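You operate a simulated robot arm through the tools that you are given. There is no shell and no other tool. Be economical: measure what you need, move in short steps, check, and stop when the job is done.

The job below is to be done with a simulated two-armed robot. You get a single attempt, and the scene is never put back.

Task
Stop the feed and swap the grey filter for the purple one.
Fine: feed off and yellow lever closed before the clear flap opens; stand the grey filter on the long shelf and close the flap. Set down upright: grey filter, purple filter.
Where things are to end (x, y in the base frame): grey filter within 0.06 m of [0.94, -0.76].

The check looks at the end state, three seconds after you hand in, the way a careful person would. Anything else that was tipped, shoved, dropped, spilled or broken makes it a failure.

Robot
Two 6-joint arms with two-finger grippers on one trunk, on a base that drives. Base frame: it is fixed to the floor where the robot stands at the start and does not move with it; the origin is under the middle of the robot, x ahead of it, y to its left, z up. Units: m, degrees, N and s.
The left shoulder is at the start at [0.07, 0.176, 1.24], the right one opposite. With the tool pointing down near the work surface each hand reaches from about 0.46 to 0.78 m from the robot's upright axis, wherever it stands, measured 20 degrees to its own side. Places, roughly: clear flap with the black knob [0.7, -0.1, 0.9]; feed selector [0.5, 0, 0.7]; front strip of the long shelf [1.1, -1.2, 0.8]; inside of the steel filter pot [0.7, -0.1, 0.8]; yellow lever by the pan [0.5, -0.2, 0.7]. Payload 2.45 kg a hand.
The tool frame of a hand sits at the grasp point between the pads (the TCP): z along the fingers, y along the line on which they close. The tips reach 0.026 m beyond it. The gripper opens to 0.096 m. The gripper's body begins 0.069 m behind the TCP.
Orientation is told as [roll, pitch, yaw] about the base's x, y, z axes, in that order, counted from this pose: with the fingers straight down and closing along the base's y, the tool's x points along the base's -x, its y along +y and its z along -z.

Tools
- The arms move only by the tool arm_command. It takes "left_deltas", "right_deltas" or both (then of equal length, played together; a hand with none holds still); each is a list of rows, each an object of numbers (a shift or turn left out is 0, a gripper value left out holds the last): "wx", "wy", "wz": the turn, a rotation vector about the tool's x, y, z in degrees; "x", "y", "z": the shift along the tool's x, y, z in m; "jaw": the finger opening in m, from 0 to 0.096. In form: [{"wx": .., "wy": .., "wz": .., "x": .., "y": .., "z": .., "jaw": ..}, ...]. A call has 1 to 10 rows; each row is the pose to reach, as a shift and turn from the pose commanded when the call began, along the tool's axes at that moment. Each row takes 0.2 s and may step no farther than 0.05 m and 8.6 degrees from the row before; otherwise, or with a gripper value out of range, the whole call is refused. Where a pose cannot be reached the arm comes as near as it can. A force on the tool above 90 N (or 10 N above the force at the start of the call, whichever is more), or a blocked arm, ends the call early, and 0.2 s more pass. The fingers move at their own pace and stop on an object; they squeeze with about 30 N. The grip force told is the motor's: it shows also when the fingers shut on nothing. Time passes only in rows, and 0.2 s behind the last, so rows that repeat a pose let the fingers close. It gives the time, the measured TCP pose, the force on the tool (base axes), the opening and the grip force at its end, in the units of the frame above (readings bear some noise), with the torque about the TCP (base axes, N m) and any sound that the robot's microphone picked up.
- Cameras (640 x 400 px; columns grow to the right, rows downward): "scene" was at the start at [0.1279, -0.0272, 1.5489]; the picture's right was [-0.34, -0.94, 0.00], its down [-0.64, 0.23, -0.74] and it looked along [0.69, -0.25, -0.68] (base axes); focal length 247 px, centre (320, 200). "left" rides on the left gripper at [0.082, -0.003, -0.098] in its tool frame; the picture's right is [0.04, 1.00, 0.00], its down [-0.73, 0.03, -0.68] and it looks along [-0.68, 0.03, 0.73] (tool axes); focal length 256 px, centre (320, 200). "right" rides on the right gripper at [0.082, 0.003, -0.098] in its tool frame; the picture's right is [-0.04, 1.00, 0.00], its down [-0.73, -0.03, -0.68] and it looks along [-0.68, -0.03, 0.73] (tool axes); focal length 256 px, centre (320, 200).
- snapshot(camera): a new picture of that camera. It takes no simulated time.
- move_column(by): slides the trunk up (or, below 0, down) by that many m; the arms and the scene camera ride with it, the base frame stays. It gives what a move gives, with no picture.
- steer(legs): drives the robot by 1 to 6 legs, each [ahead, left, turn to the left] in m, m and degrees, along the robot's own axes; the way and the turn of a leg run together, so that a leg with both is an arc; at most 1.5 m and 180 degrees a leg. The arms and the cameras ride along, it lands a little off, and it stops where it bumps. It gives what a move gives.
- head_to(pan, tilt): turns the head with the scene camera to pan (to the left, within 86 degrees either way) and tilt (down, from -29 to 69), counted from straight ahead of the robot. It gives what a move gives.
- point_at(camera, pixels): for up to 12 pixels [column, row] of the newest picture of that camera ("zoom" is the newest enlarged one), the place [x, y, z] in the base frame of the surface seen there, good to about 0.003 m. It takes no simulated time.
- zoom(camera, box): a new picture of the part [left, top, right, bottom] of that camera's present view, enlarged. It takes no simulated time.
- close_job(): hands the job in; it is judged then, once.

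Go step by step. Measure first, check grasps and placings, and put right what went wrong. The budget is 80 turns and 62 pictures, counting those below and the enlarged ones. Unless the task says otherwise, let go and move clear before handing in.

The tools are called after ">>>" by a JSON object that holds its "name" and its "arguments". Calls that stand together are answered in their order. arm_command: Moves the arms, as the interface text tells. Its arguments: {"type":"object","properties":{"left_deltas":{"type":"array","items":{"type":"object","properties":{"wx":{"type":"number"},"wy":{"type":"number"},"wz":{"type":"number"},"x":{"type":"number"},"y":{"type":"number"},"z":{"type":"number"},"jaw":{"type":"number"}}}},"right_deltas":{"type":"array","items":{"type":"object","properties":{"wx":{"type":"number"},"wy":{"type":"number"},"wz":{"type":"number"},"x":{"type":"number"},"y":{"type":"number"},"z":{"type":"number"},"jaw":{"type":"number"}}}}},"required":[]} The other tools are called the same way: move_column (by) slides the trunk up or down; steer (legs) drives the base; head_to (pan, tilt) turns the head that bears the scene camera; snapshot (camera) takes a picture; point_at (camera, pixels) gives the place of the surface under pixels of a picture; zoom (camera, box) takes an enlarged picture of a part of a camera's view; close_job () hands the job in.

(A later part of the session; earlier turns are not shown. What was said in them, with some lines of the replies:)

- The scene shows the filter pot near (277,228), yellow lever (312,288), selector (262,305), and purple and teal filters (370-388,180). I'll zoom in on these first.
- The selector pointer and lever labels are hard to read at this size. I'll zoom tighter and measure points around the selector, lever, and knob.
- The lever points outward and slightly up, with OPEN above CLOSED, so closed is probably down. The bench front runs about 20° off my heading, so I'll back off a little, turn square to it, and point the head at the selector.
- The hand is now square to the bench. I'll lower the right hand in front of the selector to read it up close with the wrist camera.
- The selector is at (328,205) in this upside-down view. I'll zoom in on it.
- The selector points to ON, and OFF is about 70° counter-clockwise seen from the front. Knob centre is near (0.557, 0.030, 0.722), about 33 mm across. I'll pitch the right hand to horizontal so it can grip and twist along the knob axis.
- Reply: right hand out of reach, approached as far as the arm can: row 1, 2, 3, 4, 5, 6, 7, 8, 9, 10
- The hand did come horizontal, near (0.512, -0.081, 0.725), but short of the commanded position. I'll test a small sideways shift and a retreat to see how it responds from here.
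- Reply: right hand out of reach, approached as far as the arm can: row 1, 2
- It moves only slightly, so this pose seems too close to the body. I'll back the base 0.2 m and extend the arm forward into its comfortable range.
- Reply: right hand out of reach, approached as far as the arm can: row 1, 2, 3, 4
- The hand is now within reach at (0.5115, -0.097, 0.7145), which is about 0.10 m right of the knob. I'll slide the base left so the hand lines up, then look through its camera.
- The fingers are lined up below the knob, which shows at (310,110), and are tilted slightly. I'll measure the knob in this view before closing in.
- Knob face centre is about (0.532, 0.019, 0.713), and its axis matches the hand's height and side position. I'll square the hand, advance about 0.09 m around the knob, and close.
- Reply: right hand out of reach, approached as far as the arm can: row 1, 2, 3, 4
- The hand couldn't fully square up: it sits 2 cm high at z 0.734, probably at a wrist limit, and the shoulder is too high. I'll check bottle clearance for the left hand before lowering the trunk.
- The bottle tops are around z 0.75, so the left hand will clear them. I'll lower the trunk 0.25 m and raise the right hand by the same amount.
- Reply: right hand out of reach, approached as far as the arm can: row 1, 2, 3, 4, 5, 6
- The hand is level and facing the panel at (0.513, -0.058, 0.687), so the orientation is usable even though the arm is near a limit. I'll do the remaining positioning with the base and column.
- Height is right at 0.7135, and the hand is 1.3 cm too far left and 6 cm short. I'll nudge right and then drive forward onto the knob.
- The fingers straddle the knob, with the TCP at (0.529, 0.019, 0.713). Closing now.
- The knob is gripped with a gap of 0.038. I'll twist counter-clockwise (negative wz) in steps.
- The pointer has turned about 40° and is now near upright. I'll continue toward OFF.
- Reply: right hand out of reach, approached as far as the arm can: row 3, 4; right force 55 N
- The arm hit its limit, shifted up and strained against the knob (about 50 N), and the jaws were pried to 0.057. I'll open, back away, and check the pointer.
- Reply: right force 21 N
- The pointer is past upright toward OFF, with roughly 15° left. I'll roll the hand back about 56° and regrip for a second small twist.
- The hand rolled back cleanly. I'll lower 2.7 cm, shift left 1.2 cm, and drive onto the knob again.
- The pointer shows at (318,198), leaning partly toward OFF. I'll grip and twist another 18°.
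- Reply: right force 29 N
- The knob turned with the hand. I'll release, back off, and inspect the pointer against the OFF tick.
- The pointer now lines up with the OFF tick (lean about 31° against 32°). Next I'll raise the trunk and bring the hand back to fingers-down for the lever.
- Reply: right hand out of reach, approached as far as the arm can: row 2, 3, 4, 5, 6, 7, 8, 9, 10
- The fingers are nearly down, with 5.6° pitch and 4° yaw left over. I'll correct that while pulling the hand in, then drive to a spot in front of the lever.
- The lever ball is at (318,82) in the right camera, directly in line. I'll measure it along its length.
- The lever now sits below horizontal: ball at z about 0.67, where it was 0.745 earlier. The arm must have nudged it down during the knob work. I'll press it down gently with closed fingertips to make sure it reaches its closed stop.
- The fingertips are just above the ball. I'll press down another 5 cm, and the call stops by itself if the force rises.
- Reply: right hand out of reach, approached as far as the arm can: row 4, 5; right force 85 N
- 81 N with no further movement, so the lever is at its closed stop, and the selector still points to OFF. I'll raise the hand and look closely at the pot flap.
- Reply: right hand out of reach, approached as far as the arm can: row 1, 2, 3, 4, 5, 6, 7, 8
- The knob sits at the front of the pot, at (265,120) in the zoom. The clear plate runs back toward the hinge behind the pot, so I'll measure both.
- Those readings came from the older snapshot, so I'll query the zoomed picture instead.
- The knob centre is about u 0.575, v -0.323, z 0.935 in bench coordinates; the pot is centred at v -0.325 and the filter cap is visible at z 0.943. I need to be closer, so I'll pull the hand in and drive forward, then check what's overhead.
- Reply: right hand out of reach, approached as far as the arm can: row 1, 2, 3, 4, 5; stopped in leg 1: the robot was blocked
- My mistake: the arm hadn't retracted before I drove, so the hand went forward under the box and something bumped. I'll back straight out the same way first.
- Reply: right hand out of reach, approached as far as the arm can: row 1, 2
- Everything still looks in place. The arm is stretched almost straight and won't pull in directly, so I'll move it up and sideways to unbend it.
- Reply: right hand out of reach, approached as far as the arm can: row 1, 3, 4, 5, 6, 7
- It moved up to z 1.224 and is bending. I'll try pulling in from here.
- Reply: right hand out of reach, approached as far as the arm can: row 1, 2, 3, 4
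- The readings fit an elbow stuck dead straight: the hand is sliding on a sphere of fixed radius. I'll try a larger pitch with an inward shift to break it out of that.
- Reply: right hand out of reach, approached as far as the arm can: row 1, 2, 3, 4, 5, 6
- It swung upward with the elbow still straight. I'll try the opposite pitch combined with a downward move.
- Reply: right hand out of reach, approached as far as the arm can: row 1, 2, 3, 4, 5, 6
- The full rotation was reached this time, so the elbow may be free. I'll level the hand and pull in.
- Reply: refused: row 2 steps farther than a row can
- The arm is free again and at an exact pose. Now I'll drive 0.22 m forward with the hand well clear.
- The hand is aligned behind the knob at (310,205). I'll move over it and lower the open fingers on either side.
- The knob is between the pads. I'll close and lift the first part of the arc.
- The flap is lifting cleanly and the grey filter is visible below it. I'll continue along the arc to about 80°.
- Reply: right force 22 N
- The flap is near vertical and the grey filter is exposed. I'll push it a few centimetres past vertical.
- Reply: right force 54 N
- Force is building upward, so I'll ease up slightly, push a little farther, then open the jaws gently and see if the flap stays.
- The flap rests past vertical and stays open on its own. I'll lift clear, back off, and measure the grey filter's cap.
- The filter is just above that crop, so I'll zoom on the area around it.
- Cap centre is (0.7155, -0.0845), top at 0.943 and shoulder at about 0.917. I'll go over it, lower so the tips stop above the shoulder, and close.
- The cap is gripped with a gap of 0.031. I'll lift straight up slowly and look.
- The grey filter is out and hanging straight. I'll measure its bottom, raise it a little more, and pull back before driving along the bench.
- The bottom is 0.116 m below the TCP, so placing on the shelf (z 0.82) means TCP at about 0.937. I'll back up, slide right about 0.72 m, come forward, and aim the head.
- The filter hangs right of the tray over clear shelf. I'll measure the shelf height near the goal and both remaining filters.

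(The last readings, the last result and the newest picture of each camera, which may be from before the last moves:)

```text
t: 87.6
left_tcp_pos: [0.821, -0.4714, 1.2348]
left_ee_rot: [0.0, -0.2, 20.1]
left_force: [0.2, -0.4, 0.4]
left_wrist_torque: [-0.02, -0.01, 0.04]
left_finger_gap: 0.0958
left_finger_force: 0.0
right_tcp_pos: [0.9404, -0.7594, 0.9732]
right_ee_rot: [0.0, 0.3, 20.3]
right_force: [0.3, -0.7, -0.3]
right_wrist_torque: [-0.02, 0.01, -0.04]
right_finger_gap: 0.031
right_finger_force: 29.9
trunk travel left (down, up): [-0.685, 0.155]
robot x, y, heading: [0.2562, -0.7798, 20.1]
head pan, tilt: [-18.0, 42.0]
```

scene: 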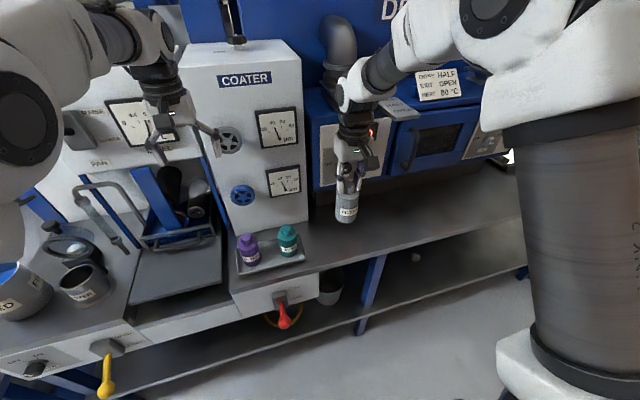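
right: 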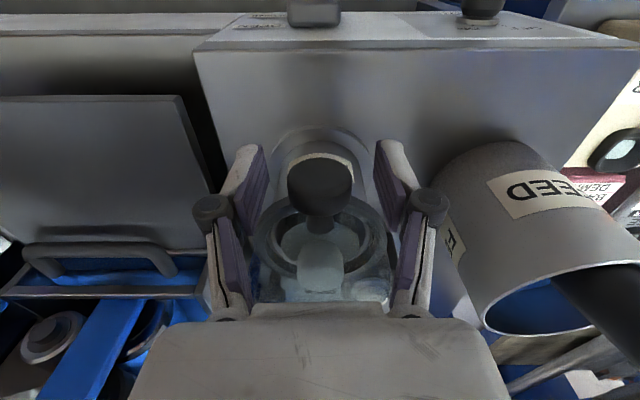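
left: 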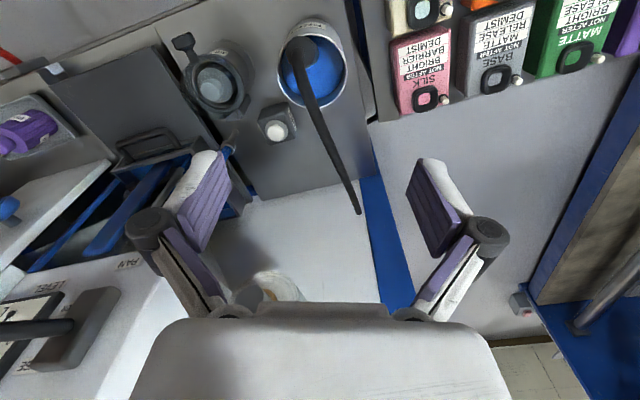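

The TCP is at (0.940, -0.759), on target. I'll lower the last 3.7 cm slowly.

>>> {"name": "arm_command", "arguments": {"right_deltas": [{"z": 0.015}, {"z": 0.028}, {"z": 0.033}, {"z": 0.037}, {"z": 0.037}]}}

>>> {"name": "zoom", "arguments": {"camera": "scene", "box": [220, 170, 380, 270]}}

```text
t: 88.8
left_tcp_pos: [0.8172, -0.471, 1.2364]
left_ee_rot: [-0.1, -0.5, 20.3]
left_force: [0.1, -0.5, 0.7]
left_wrist_torque: [0.0, 0.03, 0.01]
left_finger_gap: 0.0962
left_finger_force: 0.1
right_tcp_pos: [0.9376, -0.7593, 0.9367]
right_ee_rot: [0.0, 0.0, 20.3]
right_force: [0.7, 1.2, 25.3]
right_wrist_torque: [0.12, -0.24, 0.03]
right_finger_gap: 0.0311
right_finger_force: 29.9
trunk travel left (down, up): [-0.685, 0.155]
robot x, y, heading: [0.2526, -0.7776, 20.0]
head pan, tilt: [-18.0, 42.0]
```

```text
4.00 times, centred on (300, 220) of scene
```

zoom: 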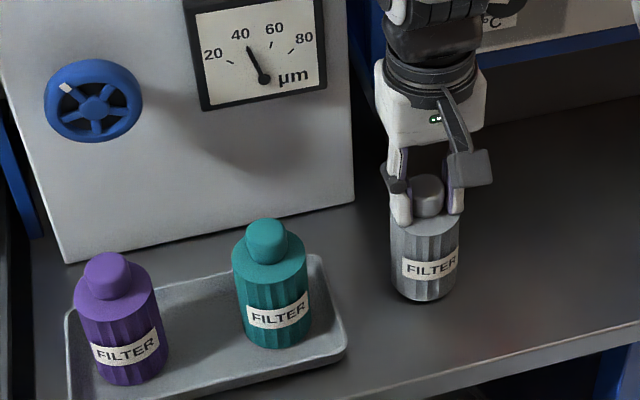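

It's on the shelf, with a 25 N contact force and standing upright. I'll ease up, release, rise, and measure the purple cap from this picture.

>>> {"name": "point_at", "arguments": {"camera": "zoom", "pixels": [[107, 262], [107, 275], [88, 272], [126, 272], [107, 256], [107, 290], [268, 225], [95, 310], [60, 320], [110, 388]]}}

>>> {"name": "arm_command", "arguments": {"right_deltas": [{"z": -0.001}, {"z": -0.001, "jaw": 0.045}, {"z": -0.001, "jaw": 0.055}, {"z": -0.03}, {"z": -0.08}, {"z": -0.13}, {"z": -0.17, "x": 0.03}, {"z": -0.17, "x": 0.07}, {"z": -0.17, "x": 0.11}]}}

```text
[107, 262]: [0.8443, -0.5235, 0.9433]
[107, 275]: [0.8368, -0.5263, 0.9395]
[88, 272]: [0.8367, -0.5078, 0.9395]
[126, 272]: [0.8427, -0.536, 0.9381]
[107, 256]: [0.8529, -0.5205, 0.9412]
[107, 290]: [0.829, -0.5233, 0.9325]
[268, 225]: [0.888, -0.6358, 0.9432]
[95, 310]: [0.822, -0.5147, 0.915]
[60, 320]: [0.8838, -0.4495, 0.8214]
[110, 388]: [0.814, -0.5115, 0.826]
```

```text
t: 90.8
left_tcp_pos: [0.8183, -0.4708, 1.2361]
left_ee_rot: [0.0, -0.3, 20.2]
left_force: [0.1, 0.0, 0.0]
left_wrist_torque: [-0.03, -0.03, 0.04]
left_finger_gap: 0.0959
left_finger_force: 0.0
right_tcp_pos: [0.8358, -0.7982, 1.1079]
right_ee_rot: [0.1, 0.2, 20.5]
right_force: [-0.1, -0.3, 0.0]
right_wrist_torque: [0.01, -0.01, -0.01]
right_finger_gap: 0.0553
right_finger_force: 0.1
trunk travel left (down, up): [-0.685, 0.155]
robot x, y, heading: [0.2523, -0.7807, 20.1]
head pan, tilt: [-18.0, 42.0]
```

The grey filter is released. The purple cap is at about (0.8415, -0.523), top 0.943. I'll back up, slide left 0.256 m, and come forward.

>>> {"name": "steer", "arguments": {"legs": [[-0.15, 0, 0], [0, 0.256, 0], [0.15, 0, 0]]}}

>>> {"name": "zoom", "arguments": {"camera": "right", "box": [160, 80, 480, 280]}}

>>> {"name": "point_at", "arguments": {"camera": "zoom", "pixels": [[320, 200], [320, 180], [300, 200], [340, 200], [320, 220], [320, 160], [300, 180], [340, 180], [320, 140], [300, 140], [300, 160], [340, 220]]}}

```text
t: 94.6
left_tcp_pos: [0.7334, -0.233, 1.2348]
left_ee_rot: [0.1, -0.4, 19.9]
left_force: [1.1, -0.6, 1.6]
left_wrist_torque: [0.03, -0.03, -0.01]
left_finger_gap: 0.0959
left_finger_force: 0.1
right_tcp_pos: [0.7484, -0.5607, 1.1076]
right_ee_rot: [0.1, 0.2, 19.9]
right_force: [-0.1, -0.2, -0.4]
right_wrist_torque: [0.0, -0.03, 0.02]
right_finger_gap: 0.055
right_finger_force: 0.0
trunk travel left (down, up): [-0.685, 0.155]
robot x, y, heading: [0.1632, -0.5388, 19.8]
head pan, tilt: [-18.0, 42.0]
```

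```text
2.00 times, centred on (320, 180) of right
```

zoom: 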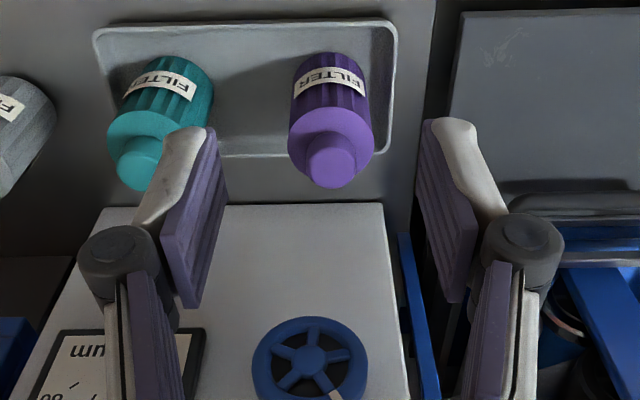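

```text
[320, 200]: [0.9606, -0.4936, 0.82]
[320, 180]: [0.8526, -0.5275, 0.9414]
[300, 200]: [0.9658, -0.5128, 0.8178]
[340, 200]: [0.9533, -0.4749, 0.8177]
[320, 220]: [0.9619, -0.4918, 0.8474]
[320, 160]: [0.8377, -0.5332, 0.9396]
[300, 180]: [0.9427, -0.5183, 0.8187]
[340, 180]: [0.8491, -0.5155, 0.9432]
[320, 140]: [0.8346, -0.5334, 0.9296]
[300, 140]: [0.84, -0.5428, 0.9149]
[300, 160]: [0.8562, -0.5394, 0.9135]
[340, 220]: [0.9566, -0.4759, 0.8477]
```

The purple cap centre is refined to (0.8424, -0.5233). I'll move over it, lower, and grip.

>>> {"name": "arm_command", "arguments": {"right_deltas": [{"x": -0.035, "y": 0.001}, {"x": -0.07, "y": 0.002}, {"x": -0.101, "y": 0.003}, {"x": -0.101, "y": 0.003, "z": 0.045}, {"x": -0.101, "y": 0.003, "z": 0.09}, {"x": -0.101, "y": 0.003, "z": 0.13}, {"x": -0.101, "y": 0.003, "z": 0.159}, {"x": -0.101, "y": 0.003, "z": 0.159, "jaw": 0.01}, {"x": -0.101, "y": 0.003, "z": 0.159, "jaw": 0.01}, {"x": -0.101, "y": 0.003, "z": 0.159, "jaw": 0.01}]}}

>>> {"name": "arm_command", "arguments": {"right_deltas": [{"z": -0.015}, {"z": -0.04}, {"z": -0.08}, {"z": -0.12}, {"z": -0.16}, {"z": -0.19, "x": 0.02}, {"z": -0.19, "x": 0.06}, {"z": -0.19, "x": 0.1}]}}

>>> {"name": "zoom", "arguments": {"camera": "scene", "box": [200, 60, 520, 260]}}

```text
t: 96.8
left_tcp_pos: [0.7331, -0.2342, 1.2349]
left_ee_rot: [0.0, -0.2, 19.9]
left_force: [-0.2, -1.1, 2.5]
left_wrist_torque: [0.07, -0.13, -0.04]
left_finger_gap: 0.0959
left_finger_force: 0.1
right_tcp_pos: [0.8413, -0.5248, 0.9462]
right_ee_rot: [-0.1, 0.3, 19.9]
right_force: [-0.1, -0.4, 0.3]
right_wrist_torque: [0.0, -0.01, -0.04]
right_finger_gap: 0.0306
right_finger_force: 30.1
trunk travel left (down, up): [-0.685, 0.155]
robot x, y, heading: [0.1656, -0.5358, 19.7]
head pan, tilt: [-18.0, 42.0]
```

```text
t: 98.6
left_tcp_pos: [0.7326, -0.2339, 1.236]
left_ee_rot: [0.0, -0.2, 19.8]
left_force: [-2.6, -0.6, 3.8]
left_wrist_torque: [0.12, -0.39, -0.03]
left_finger_gap: 0.0958
left_finger_force: 0.0
right_tcp_pos: [0.7456, -0.5602, 1.1393]
right_ee_rot: [0.0, 0.0, 20.0]
right_force: [-0.6, 0.2, -0.8]
right_wrist_torque: [-0.01, 0.02, 0.02]
right_finger_gap: 0.0309
right_finger_force: 29.9
trunk travel left (down, up): [-0.685, 0.155]
robot x, y, heading: [0.1642, -0.538, 19.9]
head pan, tilt: [-18.0, 42.0]
```

```text
2.00 times, centred on (360, 160) of scene
```

zoom: 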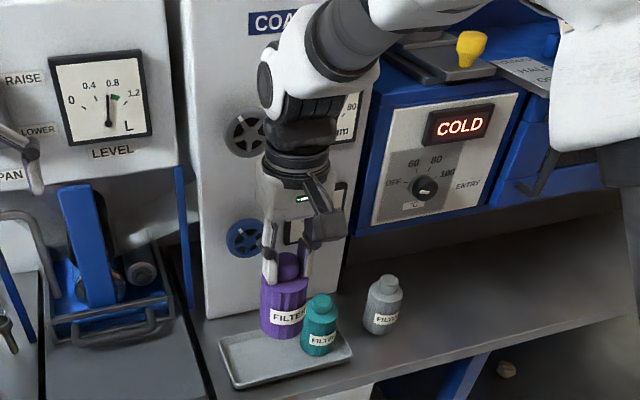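

The purple filter is held upright, and the grey and teal ones stand undisturbed. The left hand reads a slight contact near the PAN box, so I'll back straight away first and look at it.

>>> {"name": "steer", "arguments": {"legs": [[-0.2, 0, 0]]}}

>>> {"name": "snapshot", "arguments": {"camera": "scene"}}

```text
t: 100.2
left_tcp_pos: [0.552, -0.2988, 1.2336]
left_ee_rot: [-0.1, 0.0, 19.8]
left_force: [0.5, -0.3, -0.4]
left_wrist_torque: [-0.01, 0.02, 0.0]
left_finger_gap: 0.0956
left_finger_force: 0.1
right_tcp_pos: [0.5662, -0.6261, 1.1357]
right_ee_rot: [0.0, 0.5, 19.9]
right_force: [0.4, 0.2, -1.1]
right_wrist_torque: [-0.01, 0.03, -0.04]
right_finger_gap: 0.0311
right_finger_force: 30.3
trunk travel left (down, up): [-0.685, 0.155]
robot x, y, heading: [-0.02, -0.603, 19.4]
head pan, tilt: [-18.0, 42.0]
```

```text
8 pictures are left
```

scene: 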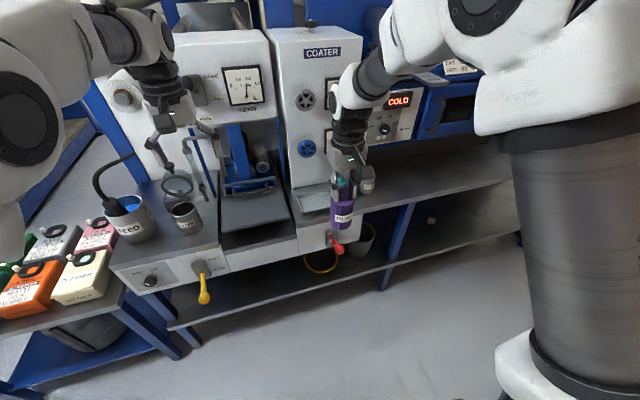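

The arms are clear, the flap is still open, and the lever is still down. I'll slide left to the pot and come forward.

>>> {"name": "steer", "arguments": {"legs": [[0, 0.453, 0.5], [0.19, 0, 0]]}}

>>> {"name": "snapshot", "arguments": {"camera": "right"}}

```text
t: 104.1
left_tcp_pos: [0.5704, 0.1986, 1.2353]
left_ee_rot: [0.0, -0.3, 20.0]
left_force: [-0.4, -1.0, -0.6]
left_wrist_torque: [0.02, -0.02, 0.0]
left_finger_gap: 0.096
left_finger_force: 0.0
right_tcp_pos: [0.5867, -0.1273, 1.1384]
right_ee_rot: [0.0, 0.2, 20.1]
right_force: [-0.2, 1.1, -0.8]
right_wrist_torque: [0.02, -0.01, 0.01]
right_finger_gap: 0.031
right_finger_force: 30.0
trunk travel left (down, up): [-0.685, 0.155]
robot x, y, heading: [0.0054, -0.1041, 20.0]
head pan, tilt: [-18.0, 42.0]
```

```text
7 pictures are left
```

right: 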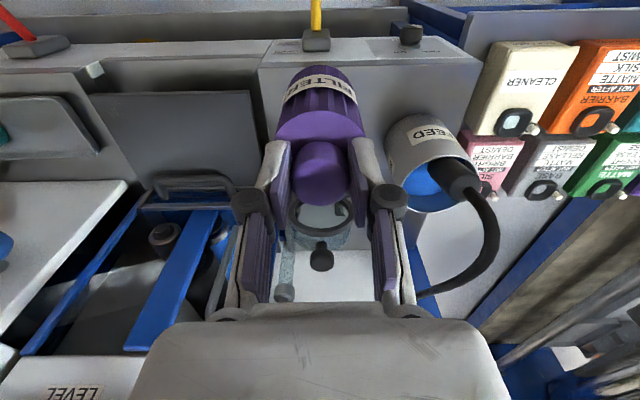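

The pot is hidden behind the filter in the wrist view, so I'll check it from the scene camera to get its exact centre.

>>> {"name": "zoom", "arguments": {"camera": "scene", "box": [240, 130, 432, 250]}}

```text
3.33 times, centred on (336, 190) of scene
```

zoom: 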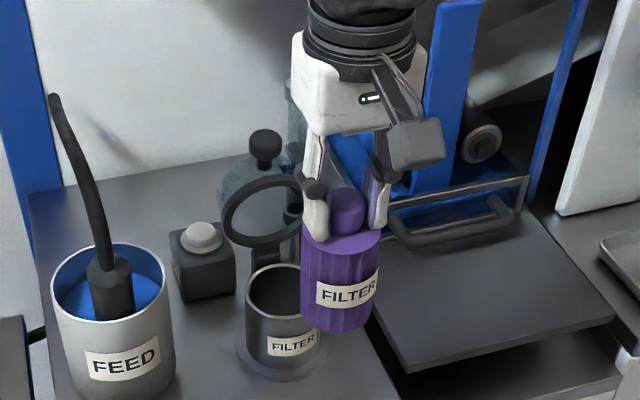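

The pot rim is mostly visible at (246-300, 265-318). I'll sample rim and wall points to fit the centre.

>>> {"name": "point_at", "arguments": {"camera": "zoom", "pixels": [[250, 310], [255, 330], [265, 340], [280, 345], [300, 342], [312, 338], [248, 291], [262, 269], [280, 265], [268, 316], [285, 318], [340, 334]]}}

```text
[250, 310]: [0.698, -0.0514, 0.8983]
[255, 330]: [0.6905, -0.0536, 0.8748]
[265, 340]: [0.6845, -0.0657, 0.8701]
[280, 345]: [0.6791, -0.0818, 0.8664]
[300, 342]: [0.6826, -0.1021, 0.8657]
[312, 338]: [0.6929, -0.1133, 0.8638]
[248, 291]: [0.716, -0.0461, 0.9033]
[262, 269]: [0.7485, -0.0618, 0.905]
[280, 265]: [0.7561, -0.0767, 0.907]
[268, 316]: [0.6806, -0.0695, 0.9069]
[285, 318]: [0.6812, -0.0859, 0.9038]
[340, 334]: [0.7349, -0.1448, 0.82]
```

The pot centre fits to (0.717, -0.0835), matching where the grey filter was gripped. I'll move over it and lower in stages.

>>> {"name": "arm_command", "arguments": {"right_deltas": [{"x": -0.045, "y": -0.001}, {"x": -0.09, "y": -0.0025}, {"x": -0.137, "y": -0.0037}, {"x": -0.137, "y": -0.0037, "z": 0.03}, {"x": -0.137, "y": -0.0037, "z": 0.06}, {"x": -0.137, "y": -0.0037, "z": 0.08}]}}

>>> {"name": "zoom", "arguments": {"camera": "scene", "box": [260, 150, 388, 230]}}

```text
t: 105.5
left_tcp_pos: [0.5742, 0.1994, 1.2334]
left_ee_rot: [-0.1, -0.2, 19.9]
left_force: [0.3, 0.8, -0.2]
left_wrist_torque: [-0.02, 0.0, -0.03]
left_finger_gap: 0.0959
left_finger_force: 0.2
right_tcp_pos: [0.7174, -0.0849, 1.0556]
right_ee_rot: [0.0, 0.3, 20.1]
right_force: [0.1, 0.0, -1.1]
right_wrist_torque: [0.01, 0.02, -0.02]
right_finger_gap: 0.0306
right_finger_force: 30.0
trunk travel left (down, up): [-0.685, 0.155]
robot x, y, heading: [0.0023, -0.106, 19.7]
head pan, tilt: [-18.0, 42.0]
```

```text
5.00 times, centred on (324, 190) of scene
```

zoom: 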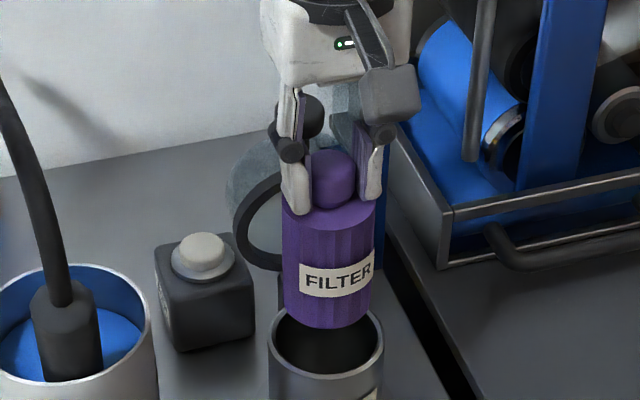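

The filter is concentric over the pot. I'll lower it slowly with force checking.

>>> {"name": "arm_command", "arguments": {"right_deltas": [{"z": 0.015, "y": 0.001}, {"z": 0.03, "y": 0.001}, {"z": 0.045, "y": 0.001}, {"z": 0.06, "y": 0.001}, {"z": 0.075, "y": 0.001}, {"z": 0.088, "y": 0.001}, {"z": 0.098, "y": 0.001}, {"z": 0.105, "y": 0.001}]}}

```text
t: 107.3
left_tcp_pos: [0.5727, 0.1991, 1.2341]
left_ee_rot: [0.0, -0.1, 20.0]
left_force: [0.4, -0.9, -0.1]
left_wrist_torque: [0.01, 0.05, -0.03]
left_finger_gap: 0.0956
left_finger_force: 0.1
right_tcp_pos: [0.7191, -0.0829, 0.9521]
right_ee_rot: [0.0, 0.3, 20.1]
right_force: [-0.7, 0.7, -0.5]
right_wrist_torque: [0.01, -0.02, -0.01]
right_finger_gap: 0.0309
right_finger_force: 29.8
trunk travel left (down, up): [-0.685, 0.155]
robot x, y, heading: [0.0018, -0.1107, 20.0]
head pan, tilt: [-18.0, 42.0]
```

Went in freely with no force at z 0.952. I'll lower a few more millimetres until it touches the bottom.

>>> {"name": "arm_command", "arguments": {"right_deltas": [{"z": 0.003}, {"z": 0.006}, {"z": 0.009}, {"z": 0.009}]}}

```text
t: 108.3
left_tcp_pos: [0.5695, 0.1987, 1.2355]
left_ee_rot: [0.1, -0.3, 20.0]
left_force: [-0.3, -0.2, 0.3]
left_wrist_torque: [0.02, -0.01, 0.0]
left_finger_gap: 0.0958
left_finger_force: 0.1
right_tcp_pos: [0.7169, -0.0829, 0.9458]
right_ee_rot: [-0.1, -0.1, 20.1]
right_force: [8.3, 1.6, 25.9]
right_wrist_torque: [0.08, -0.44, 0.0]
right_finger_gap: 0.0312
right_finger_force: 30.3
trunk travel left (down, up): [-0.685, 0.155]
robot x, y, heading: [0.0059, -0.1118, 20.1]
head pan, tilt: [-18.0, 42.0]
```

It's seated, with 26 N of bottom contact. I'll release, rise, and check the flap knob's location.

>>> {"name": "arm_command", "arguments": {"right_deltas": [{"z": -0.001}, {"z": -0.001, "jaw": 0.045}, {"z": -0.001, "jaw": 0.055}, {"z": -0.03}, {"z": -0.07}, {"z": -0.11}, {"z": -0.15}, {"z": -0.18}]}}

>>> {"name": "snapshot", "arguments": {"camera": "right"}}

```text
t: 110.1
left_tcp_pos: [0.5718, 0.1983, 1.2343]
left_ee_rot: [0.0, -0.2, 20.0]
left_force: [-0.1, -0.1, 0.0]
left_wrist_torque: [-0.01, 0.0, 0.02]
left_finger_gap: 0.096
left_finger_force: 0.1
right_tcp_pos: [0.716, -0.0819, 1.1235]
right_ee_rot: [0.0, 0.3, 20.2]
right_force: [0.7, 0.0, 0.3]
right_wrist_torque: [-0.03, -0.03, -0.05]
right_finger_gap: 0.0551
right_finger_force: 0.0
trunk travel left (down, up): [-0.685, 0.155]
robot x, y, heading: [0.0028, -0.1052, 20.2]
head pan, tilt: [-18.0, 42.0]
```

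```text
4 pictures are left
```

right: 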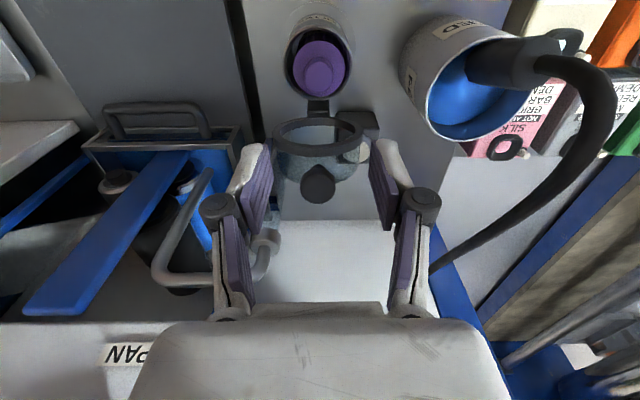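

The purple filter sits in the pot. I'll measure the flap knob at (318,182).

>>> {"name": "point_at", "arguments": {"camera": "right", "pixels": [[318, 182], [318, 172], [318, 192], [304, 182], [332, 182], [318, 150], [318, 125], [285, 145], [352, 145], [320, 70]]}}

```text
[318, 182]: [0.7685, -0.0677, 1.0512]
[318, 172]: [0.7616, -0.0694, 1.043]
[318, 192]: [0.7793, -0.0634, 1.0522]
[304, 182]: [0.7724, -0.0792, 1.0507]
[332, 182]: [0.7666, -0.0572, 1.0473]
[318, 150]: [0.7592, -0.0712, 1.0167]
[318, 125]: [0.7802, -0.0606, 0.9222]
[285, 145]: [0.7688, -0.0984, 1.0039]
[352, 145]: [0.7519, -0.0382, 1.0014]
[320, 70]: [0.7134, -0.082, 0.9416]
```

The knob is centred near (0.7735, -0.0661, 1.04), and the three known points fit a hinge radius of 0.106 m. I'll lower over the knob and grip it.

>>> {"name": "arm_command", "arguments": {"right_deltas": [{"x": -0.03, "y": -0.0025}, {"x": -0.0595, "y": -0.005}, {"x": -0.0595, "y": -0.005, "z": 0.04}, {"x": -0.0595, "y": -0.005, "z": 0.0785}, {"x": -0.0595, "y": -0.005, "z": 0.0785, "jaw": 0.01}, {"x": -0.0595, "y": -0.005, "z": 0.0785, "jaw": 0.01}, {"x": -0.0595, "y": -0.005, "z": 0.0785, "jaw": 0.01}]}}

```text
t: 111.7
left_tcp_pos: [0.5736, 0.1982, 1.2357]
left_ee_rot: [0.1, -0.2, 20.0]
left_force: [0.4, 0.3, -1.0]
left_wrist_torque: [0.0, 0.02, 0.02]
left_finger_gap: 0.096
left_finger_force: 0.1
right_tcp_pos: [0.7778, -0.0646, 1.0455]
right_ee_rot: [0.0, 0.2, 20.0]
right_force: [5.9, -6.5, 4.1]
right_wrist_torque: [0.05, -0.47, -0.04]
right_finger_gap: 0.0299
right_finger_force: 45.1
trunk travel left (down, up): [-0.685, 0.155]
robot x, y, heading: [0.005, -0.1077, 19.9]
head pan, tilt: [-18.0, 42.0]
```

The knob is gripped (gap 0.030). Now I'll reverse the arc to close the flap.

>>> {"name": "arm_command", "arguments": {"right_deltas": [{"x": 0.023, "z": -0.0025}, {"x": 0.05, "z": 0.001}, {"x": 0.076, "z": 0.0117}, {"x": 0.098, "z": 0.0285}, {"x": 0.1148, "z": 0.0505}, {"x": 0.124, "z": 0.071}, {"x": 0.128, "z": 0.089}, {"x": 0.129, "z": 0.1035}]}}

>>> {"name": "zoom", "arguments": {"camera": "scene", "box": [250, 140, 410, 240]}}

```text
t: 113.5
left_tcp_pos: [0.5689, 0.1998, 1.2337]
left_ee_rot: [-0.3, -0.3, 20.0]
left_force: [0.2, -0.2, -0.5]
left_wrist_torque: [-0.01, 0.0, 0.01]
left_finger_gap: 0.0961
left_finger_force: 0.1
right_tcp_pos: [0.6499, -0.1094, 0.9435]
right_ee_rot: [-0.2, 0.2, 20.1]
right_force: [-22.4, 16.9, 5.8]
right_wrist_torque: [-0.15, -0.47, 0.43]
right_finger_gap: 0.0307
right_finger_force: 23.3
trunk travel left (down, up): [-0.685, 0.155]
robot x, y, heading: [0.0081, -0.1095, 19.9]
head pan, tilt: [-18.0, 42.0]
```

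```text
4.00 times, centred on (330, 190) of scene
```

zoom: 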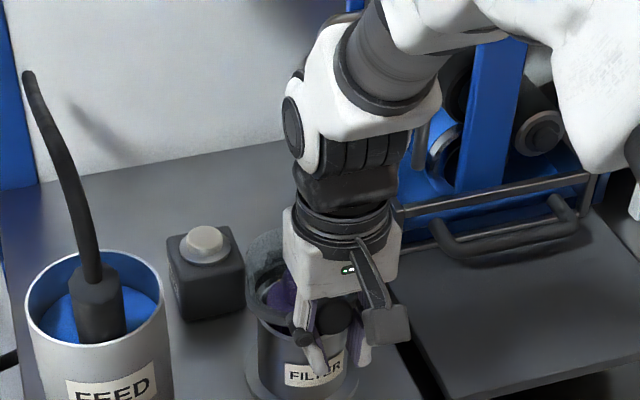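

The flap is down with the purple filter under it. I'll release, rise straight up, and back the hand off.

>>> {"name": "arm_command", "arguments": {"right_deltas": [{"jaw": 0.045}, {"jaw": 0.06}, {"jaw": 0.06, "z": -0.03}, {"z": -0.08}, {"z": -0.13}, {"z": -0.16, "x": 0.04}, {"z": -0.16, "x": 0.09}]}}

>>> {"name": "snapshot", "arguments": {"camera": "right"}}

>>> {"name": "point_at", "arguments": {"camera": "right", "pixels": [[310, 200], [310, 190], [310, 210], [315, 180]]}}

```text
t: 115.1
left_tcp_pos: [0.5694, 0.1989, 1.2359]
left_ee_rot: [-0.1, -0.4, 19.9]
left_force: [-1.3, -0.3, -0.1]
left_wrist_torque: [-0.01, -0.04, -0.04]
left_finger_gap: 0.0961
left_finger_force: 0.1
right_tcp_pos: [0.5661, -0.1398, 1.1072]
right_ee_rot: [0.0, 0.1, 20.1]
right_force: [-1.0, 0.6, 0.3]
right_wrist_torque: [0.04, -0.02, 0.0]
right_finger_gap: 0.0603
right_finger_force: 0.0
trunk travel left (down, up): [-0.685, 0.155]
robot x, y, heading: [-0.0001, -0.1058, 19.8]
head pan, tilt: [-18.0, 42.0]
```

```text
2 pictures are left
```

right: 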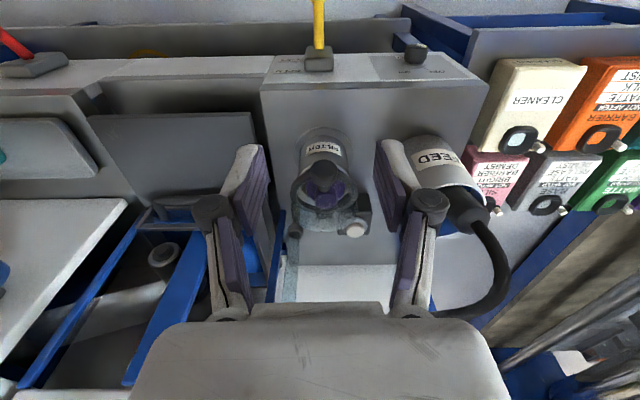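

```text
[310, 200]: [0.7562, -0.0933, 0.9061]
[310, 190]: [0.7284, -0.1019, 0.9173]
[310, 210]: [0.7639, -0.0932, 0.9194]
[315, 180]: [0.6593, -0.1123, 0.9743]
```

The knob reads z 0.974, against 0.950 when it was closed originally, so the flap may be slightly ajar. I'll measure more points.

>>> {"name": "point_at", "arguments": {"camera": "right", "pixels": [[321, 165], [321, 172], [321, 178], [312, 170], [331, 170], [321, 184], [327, 195], [300, 180], [345, 190], [325, 200]]}}

>>> {"name": "zoom", "arguments": {"camera": "right", "box": [270, 130, 390, 250]}}

```text
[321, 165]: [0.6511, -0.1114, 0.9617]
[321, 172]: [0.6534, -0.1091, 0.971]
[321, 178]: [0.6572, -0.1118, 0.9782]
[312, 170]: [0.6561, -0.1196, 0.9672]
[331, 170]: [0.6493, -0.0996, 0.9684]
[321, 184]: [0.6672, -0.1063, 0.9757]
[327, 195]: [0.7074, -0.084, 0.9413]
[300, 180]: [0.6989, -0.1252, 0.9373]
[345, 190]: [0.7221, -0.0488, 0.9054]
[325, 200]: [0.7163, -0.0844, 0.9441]
```

```text
3.33 times, centred on (330, 190) of right
```

zoom: 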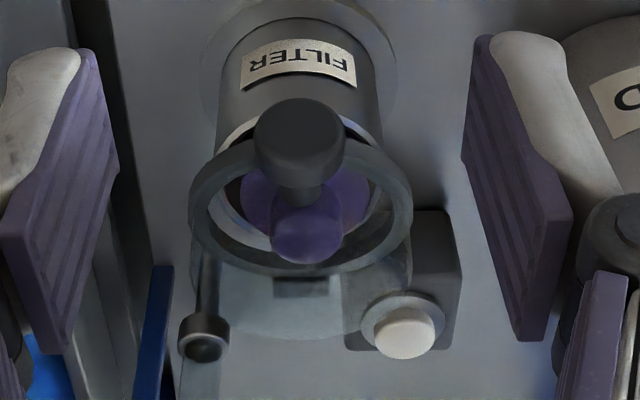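

The flap is about 15° ajar: knob top 0.978, with the ring lifted off the rim. I'll press the knob down with closed fingertips until it seats.

>>> {"name": "arm_command", "arguments": {"right_deltas": [{"x": -0.045, "jaw": 0.0}, {"x": -0.093, "y": -0.001}, {"x": -0.093, "y": -0.001, "z": 0.045}, {"x": -0.093, "y": -0.001, "z": 0.085}, {"x": -0.093, "y": -0.001, "z": 0.105}, {"x": -0.093, "y": -0.001, "z": 0.117}, {"x": -0.093, "y": -0.001, "z": 0.128}, {"x": -0.093, "y": -0.001, "z": 0.135}]}}

```text
t: 116.9
left_tcp_pos: [0.57, 0.1981, 1.2384]
left_ee_rot: [0.0, -0.4, 20.0]
left_force: [-0.3, -0.1, -0.6]
left_wrist_torque: [0.0, 0.04, 0.02]
left_finger_gap: 0.0958
left_finger_force: 0.0
right_tcp_pos: [0.6575, -0.1118, 0.9719]
right_ee_rot: [0.1, -0.3, 20.1]
right_force: [0.8, -2.7, 34.6]
right_wrist_torque: [0.11, 0.05, -0.04]
right_finger_gap: 0.0
right_finger_force: 28.5
trunk travel left (down, up): [-0.685, 0.155]
robot x, y, heading: [0.0054, -0.1018, 19.8]
head pan, tilt: [-18.0, 42.0]
```

The fingertips are at 0.946 with 35 N, so the flap is seated. A touch more pressure to confirm, then I'll rise clear.

>>> {"name": "arm_command", "arguments": {"right_deltas": [{"z": 0.003}, {"z": 0.006}, {"z": 0.0}, {"z": -0.04}, {"z": -0.09}, {"z": -0.13}, {"z": -0.14, "x": 0.045}, {"z": -0.14, "x": 0.09}]}}

>>> {"name": "steer", "arguments": {"legs": [[-0.25, 0, 0]]}}

>>> {"name": "snapshot", "arguments": {"camera": "scene"}}

```text
t: 118.7
left_tcp_pos: [0.5678, 0.1985, 1.236]
left_ee_rot: [0.0, -0.5, 20.0]
left_force: [0.0, -0.7, 0.5]
left_wrist_torque: [-0.01, 0.0, 0.0]
left_finger_gap: 0.096
left_finger_force: 0.0
right_tcp_pos: [0.571, -0.1485, 1.1087]
right_ee_rot: [-0.1, 0.2, 20.1]
right_force: [-0.6, -0.5, 0.0]
right_wrist_torque: [0.03, -0.04, -0.02]
right_finger_gap: 0.0
right_finger_force: 29.0
trunk travel left (down, up): [-0.685, 0.155]
robot x, y, heading: [0.0072, -0.1038, 19.8]
head pan, tilt: [-18.0, 42.0]
```

```text
t: 120.5
left_tcp_pos: [0.3383, 0.1133, 1.2332]
left_ee_rot: [0.0, -0.3, 19.8]
left_force: [0.6, -0.9, -0.5]
left_wrist_torque: [-0.01, 0.01, -0.04]
left_finger_gap: 0.0959
left_finger_force: 0.1
right_tcp_pos: [0.3371, -0.2314, 1.1069]
right_ee_rot: [0.0, 0.3, 20.0]
right_force: [-0.6, -0.5, -0.2]
right_wrist_torque: [-0.02, 0.01, 0.01]
right_finger_gap: 0.0
right_finger_force: 28.2
trunk travel left (down, up): [-0.685, 0.155]
robot x, y, heading: [-0.2342, -0.1917, 20.0]
head pan, tilt: [-18.0, 42.0]
```

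```text
0 pictures are left
```

scene: 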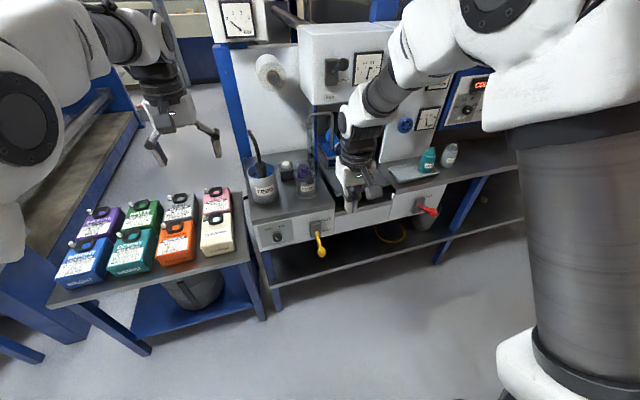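

The picture shows the purple filter in the pot, the grey one standing right of the teal, and the lever down. I'll confirm the flap knob height and the grey filter's position with depth readings.

>>> {"name": "point_at", "arguments": {"camera": "scene", "pixels": [[308, 183], [308, 186], [310, 186], [306, 186], [312, 184], [310, 180], [450, 148], [450, 157], [446, 162], [428, 155], [320, 250]]}}

```text
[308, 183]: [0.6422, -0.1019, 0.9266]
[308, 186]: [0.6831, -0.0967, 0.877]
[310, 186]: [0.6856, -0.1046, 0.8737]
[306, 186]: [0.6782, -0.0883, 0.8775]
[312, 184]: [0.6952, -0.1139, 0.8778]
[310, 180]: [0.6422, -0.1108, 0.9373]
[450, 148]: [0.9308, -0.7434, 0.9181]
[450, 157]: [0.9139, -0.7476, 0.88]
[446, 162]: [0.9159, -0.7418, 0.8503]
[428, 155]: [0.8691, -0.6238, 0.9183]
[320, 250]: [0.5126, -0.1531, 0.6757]
```

The knob is back at its original closed position (0.642, -0.111, 0.937), and the grey filter stands upright near (0.94, -0.75). The lever is down and both hands are clear, so I'm handing in.

>>> {"name": "close_job", "arguments": {}}

```text
The job is handed in.
```

I turned the feed off, swapped the filters and handed the job in; three contacts along the way, listed below, could count against it.

- **Feed and lever:** the selector points to OFF and the yellow lever is against its closed stop. Both were done before the flap opened.
- **Filters:** the grey filter stands upright on the long shelf at about (0.94, -0.76). The purple filter is seated in the pot.
- **Flap:** it sprang about 15° ajar when I first let go, so I pressed it down. The knob now reads its original closed height.

**Contacts:**
- **Lever:** my arm seems to have nudged it partway down while I was turning the selector. I then pressed it fully closed.
- **Bump:** the robot was blocked once driving forward with the hand under the overhead box. I couldn't tell what it hit, but later pictures showed everything in place.
- **Left hand:** it touched something lightly near the PAN box before I backed off. I didn't see the PAN handle move, but I never checked it close up.
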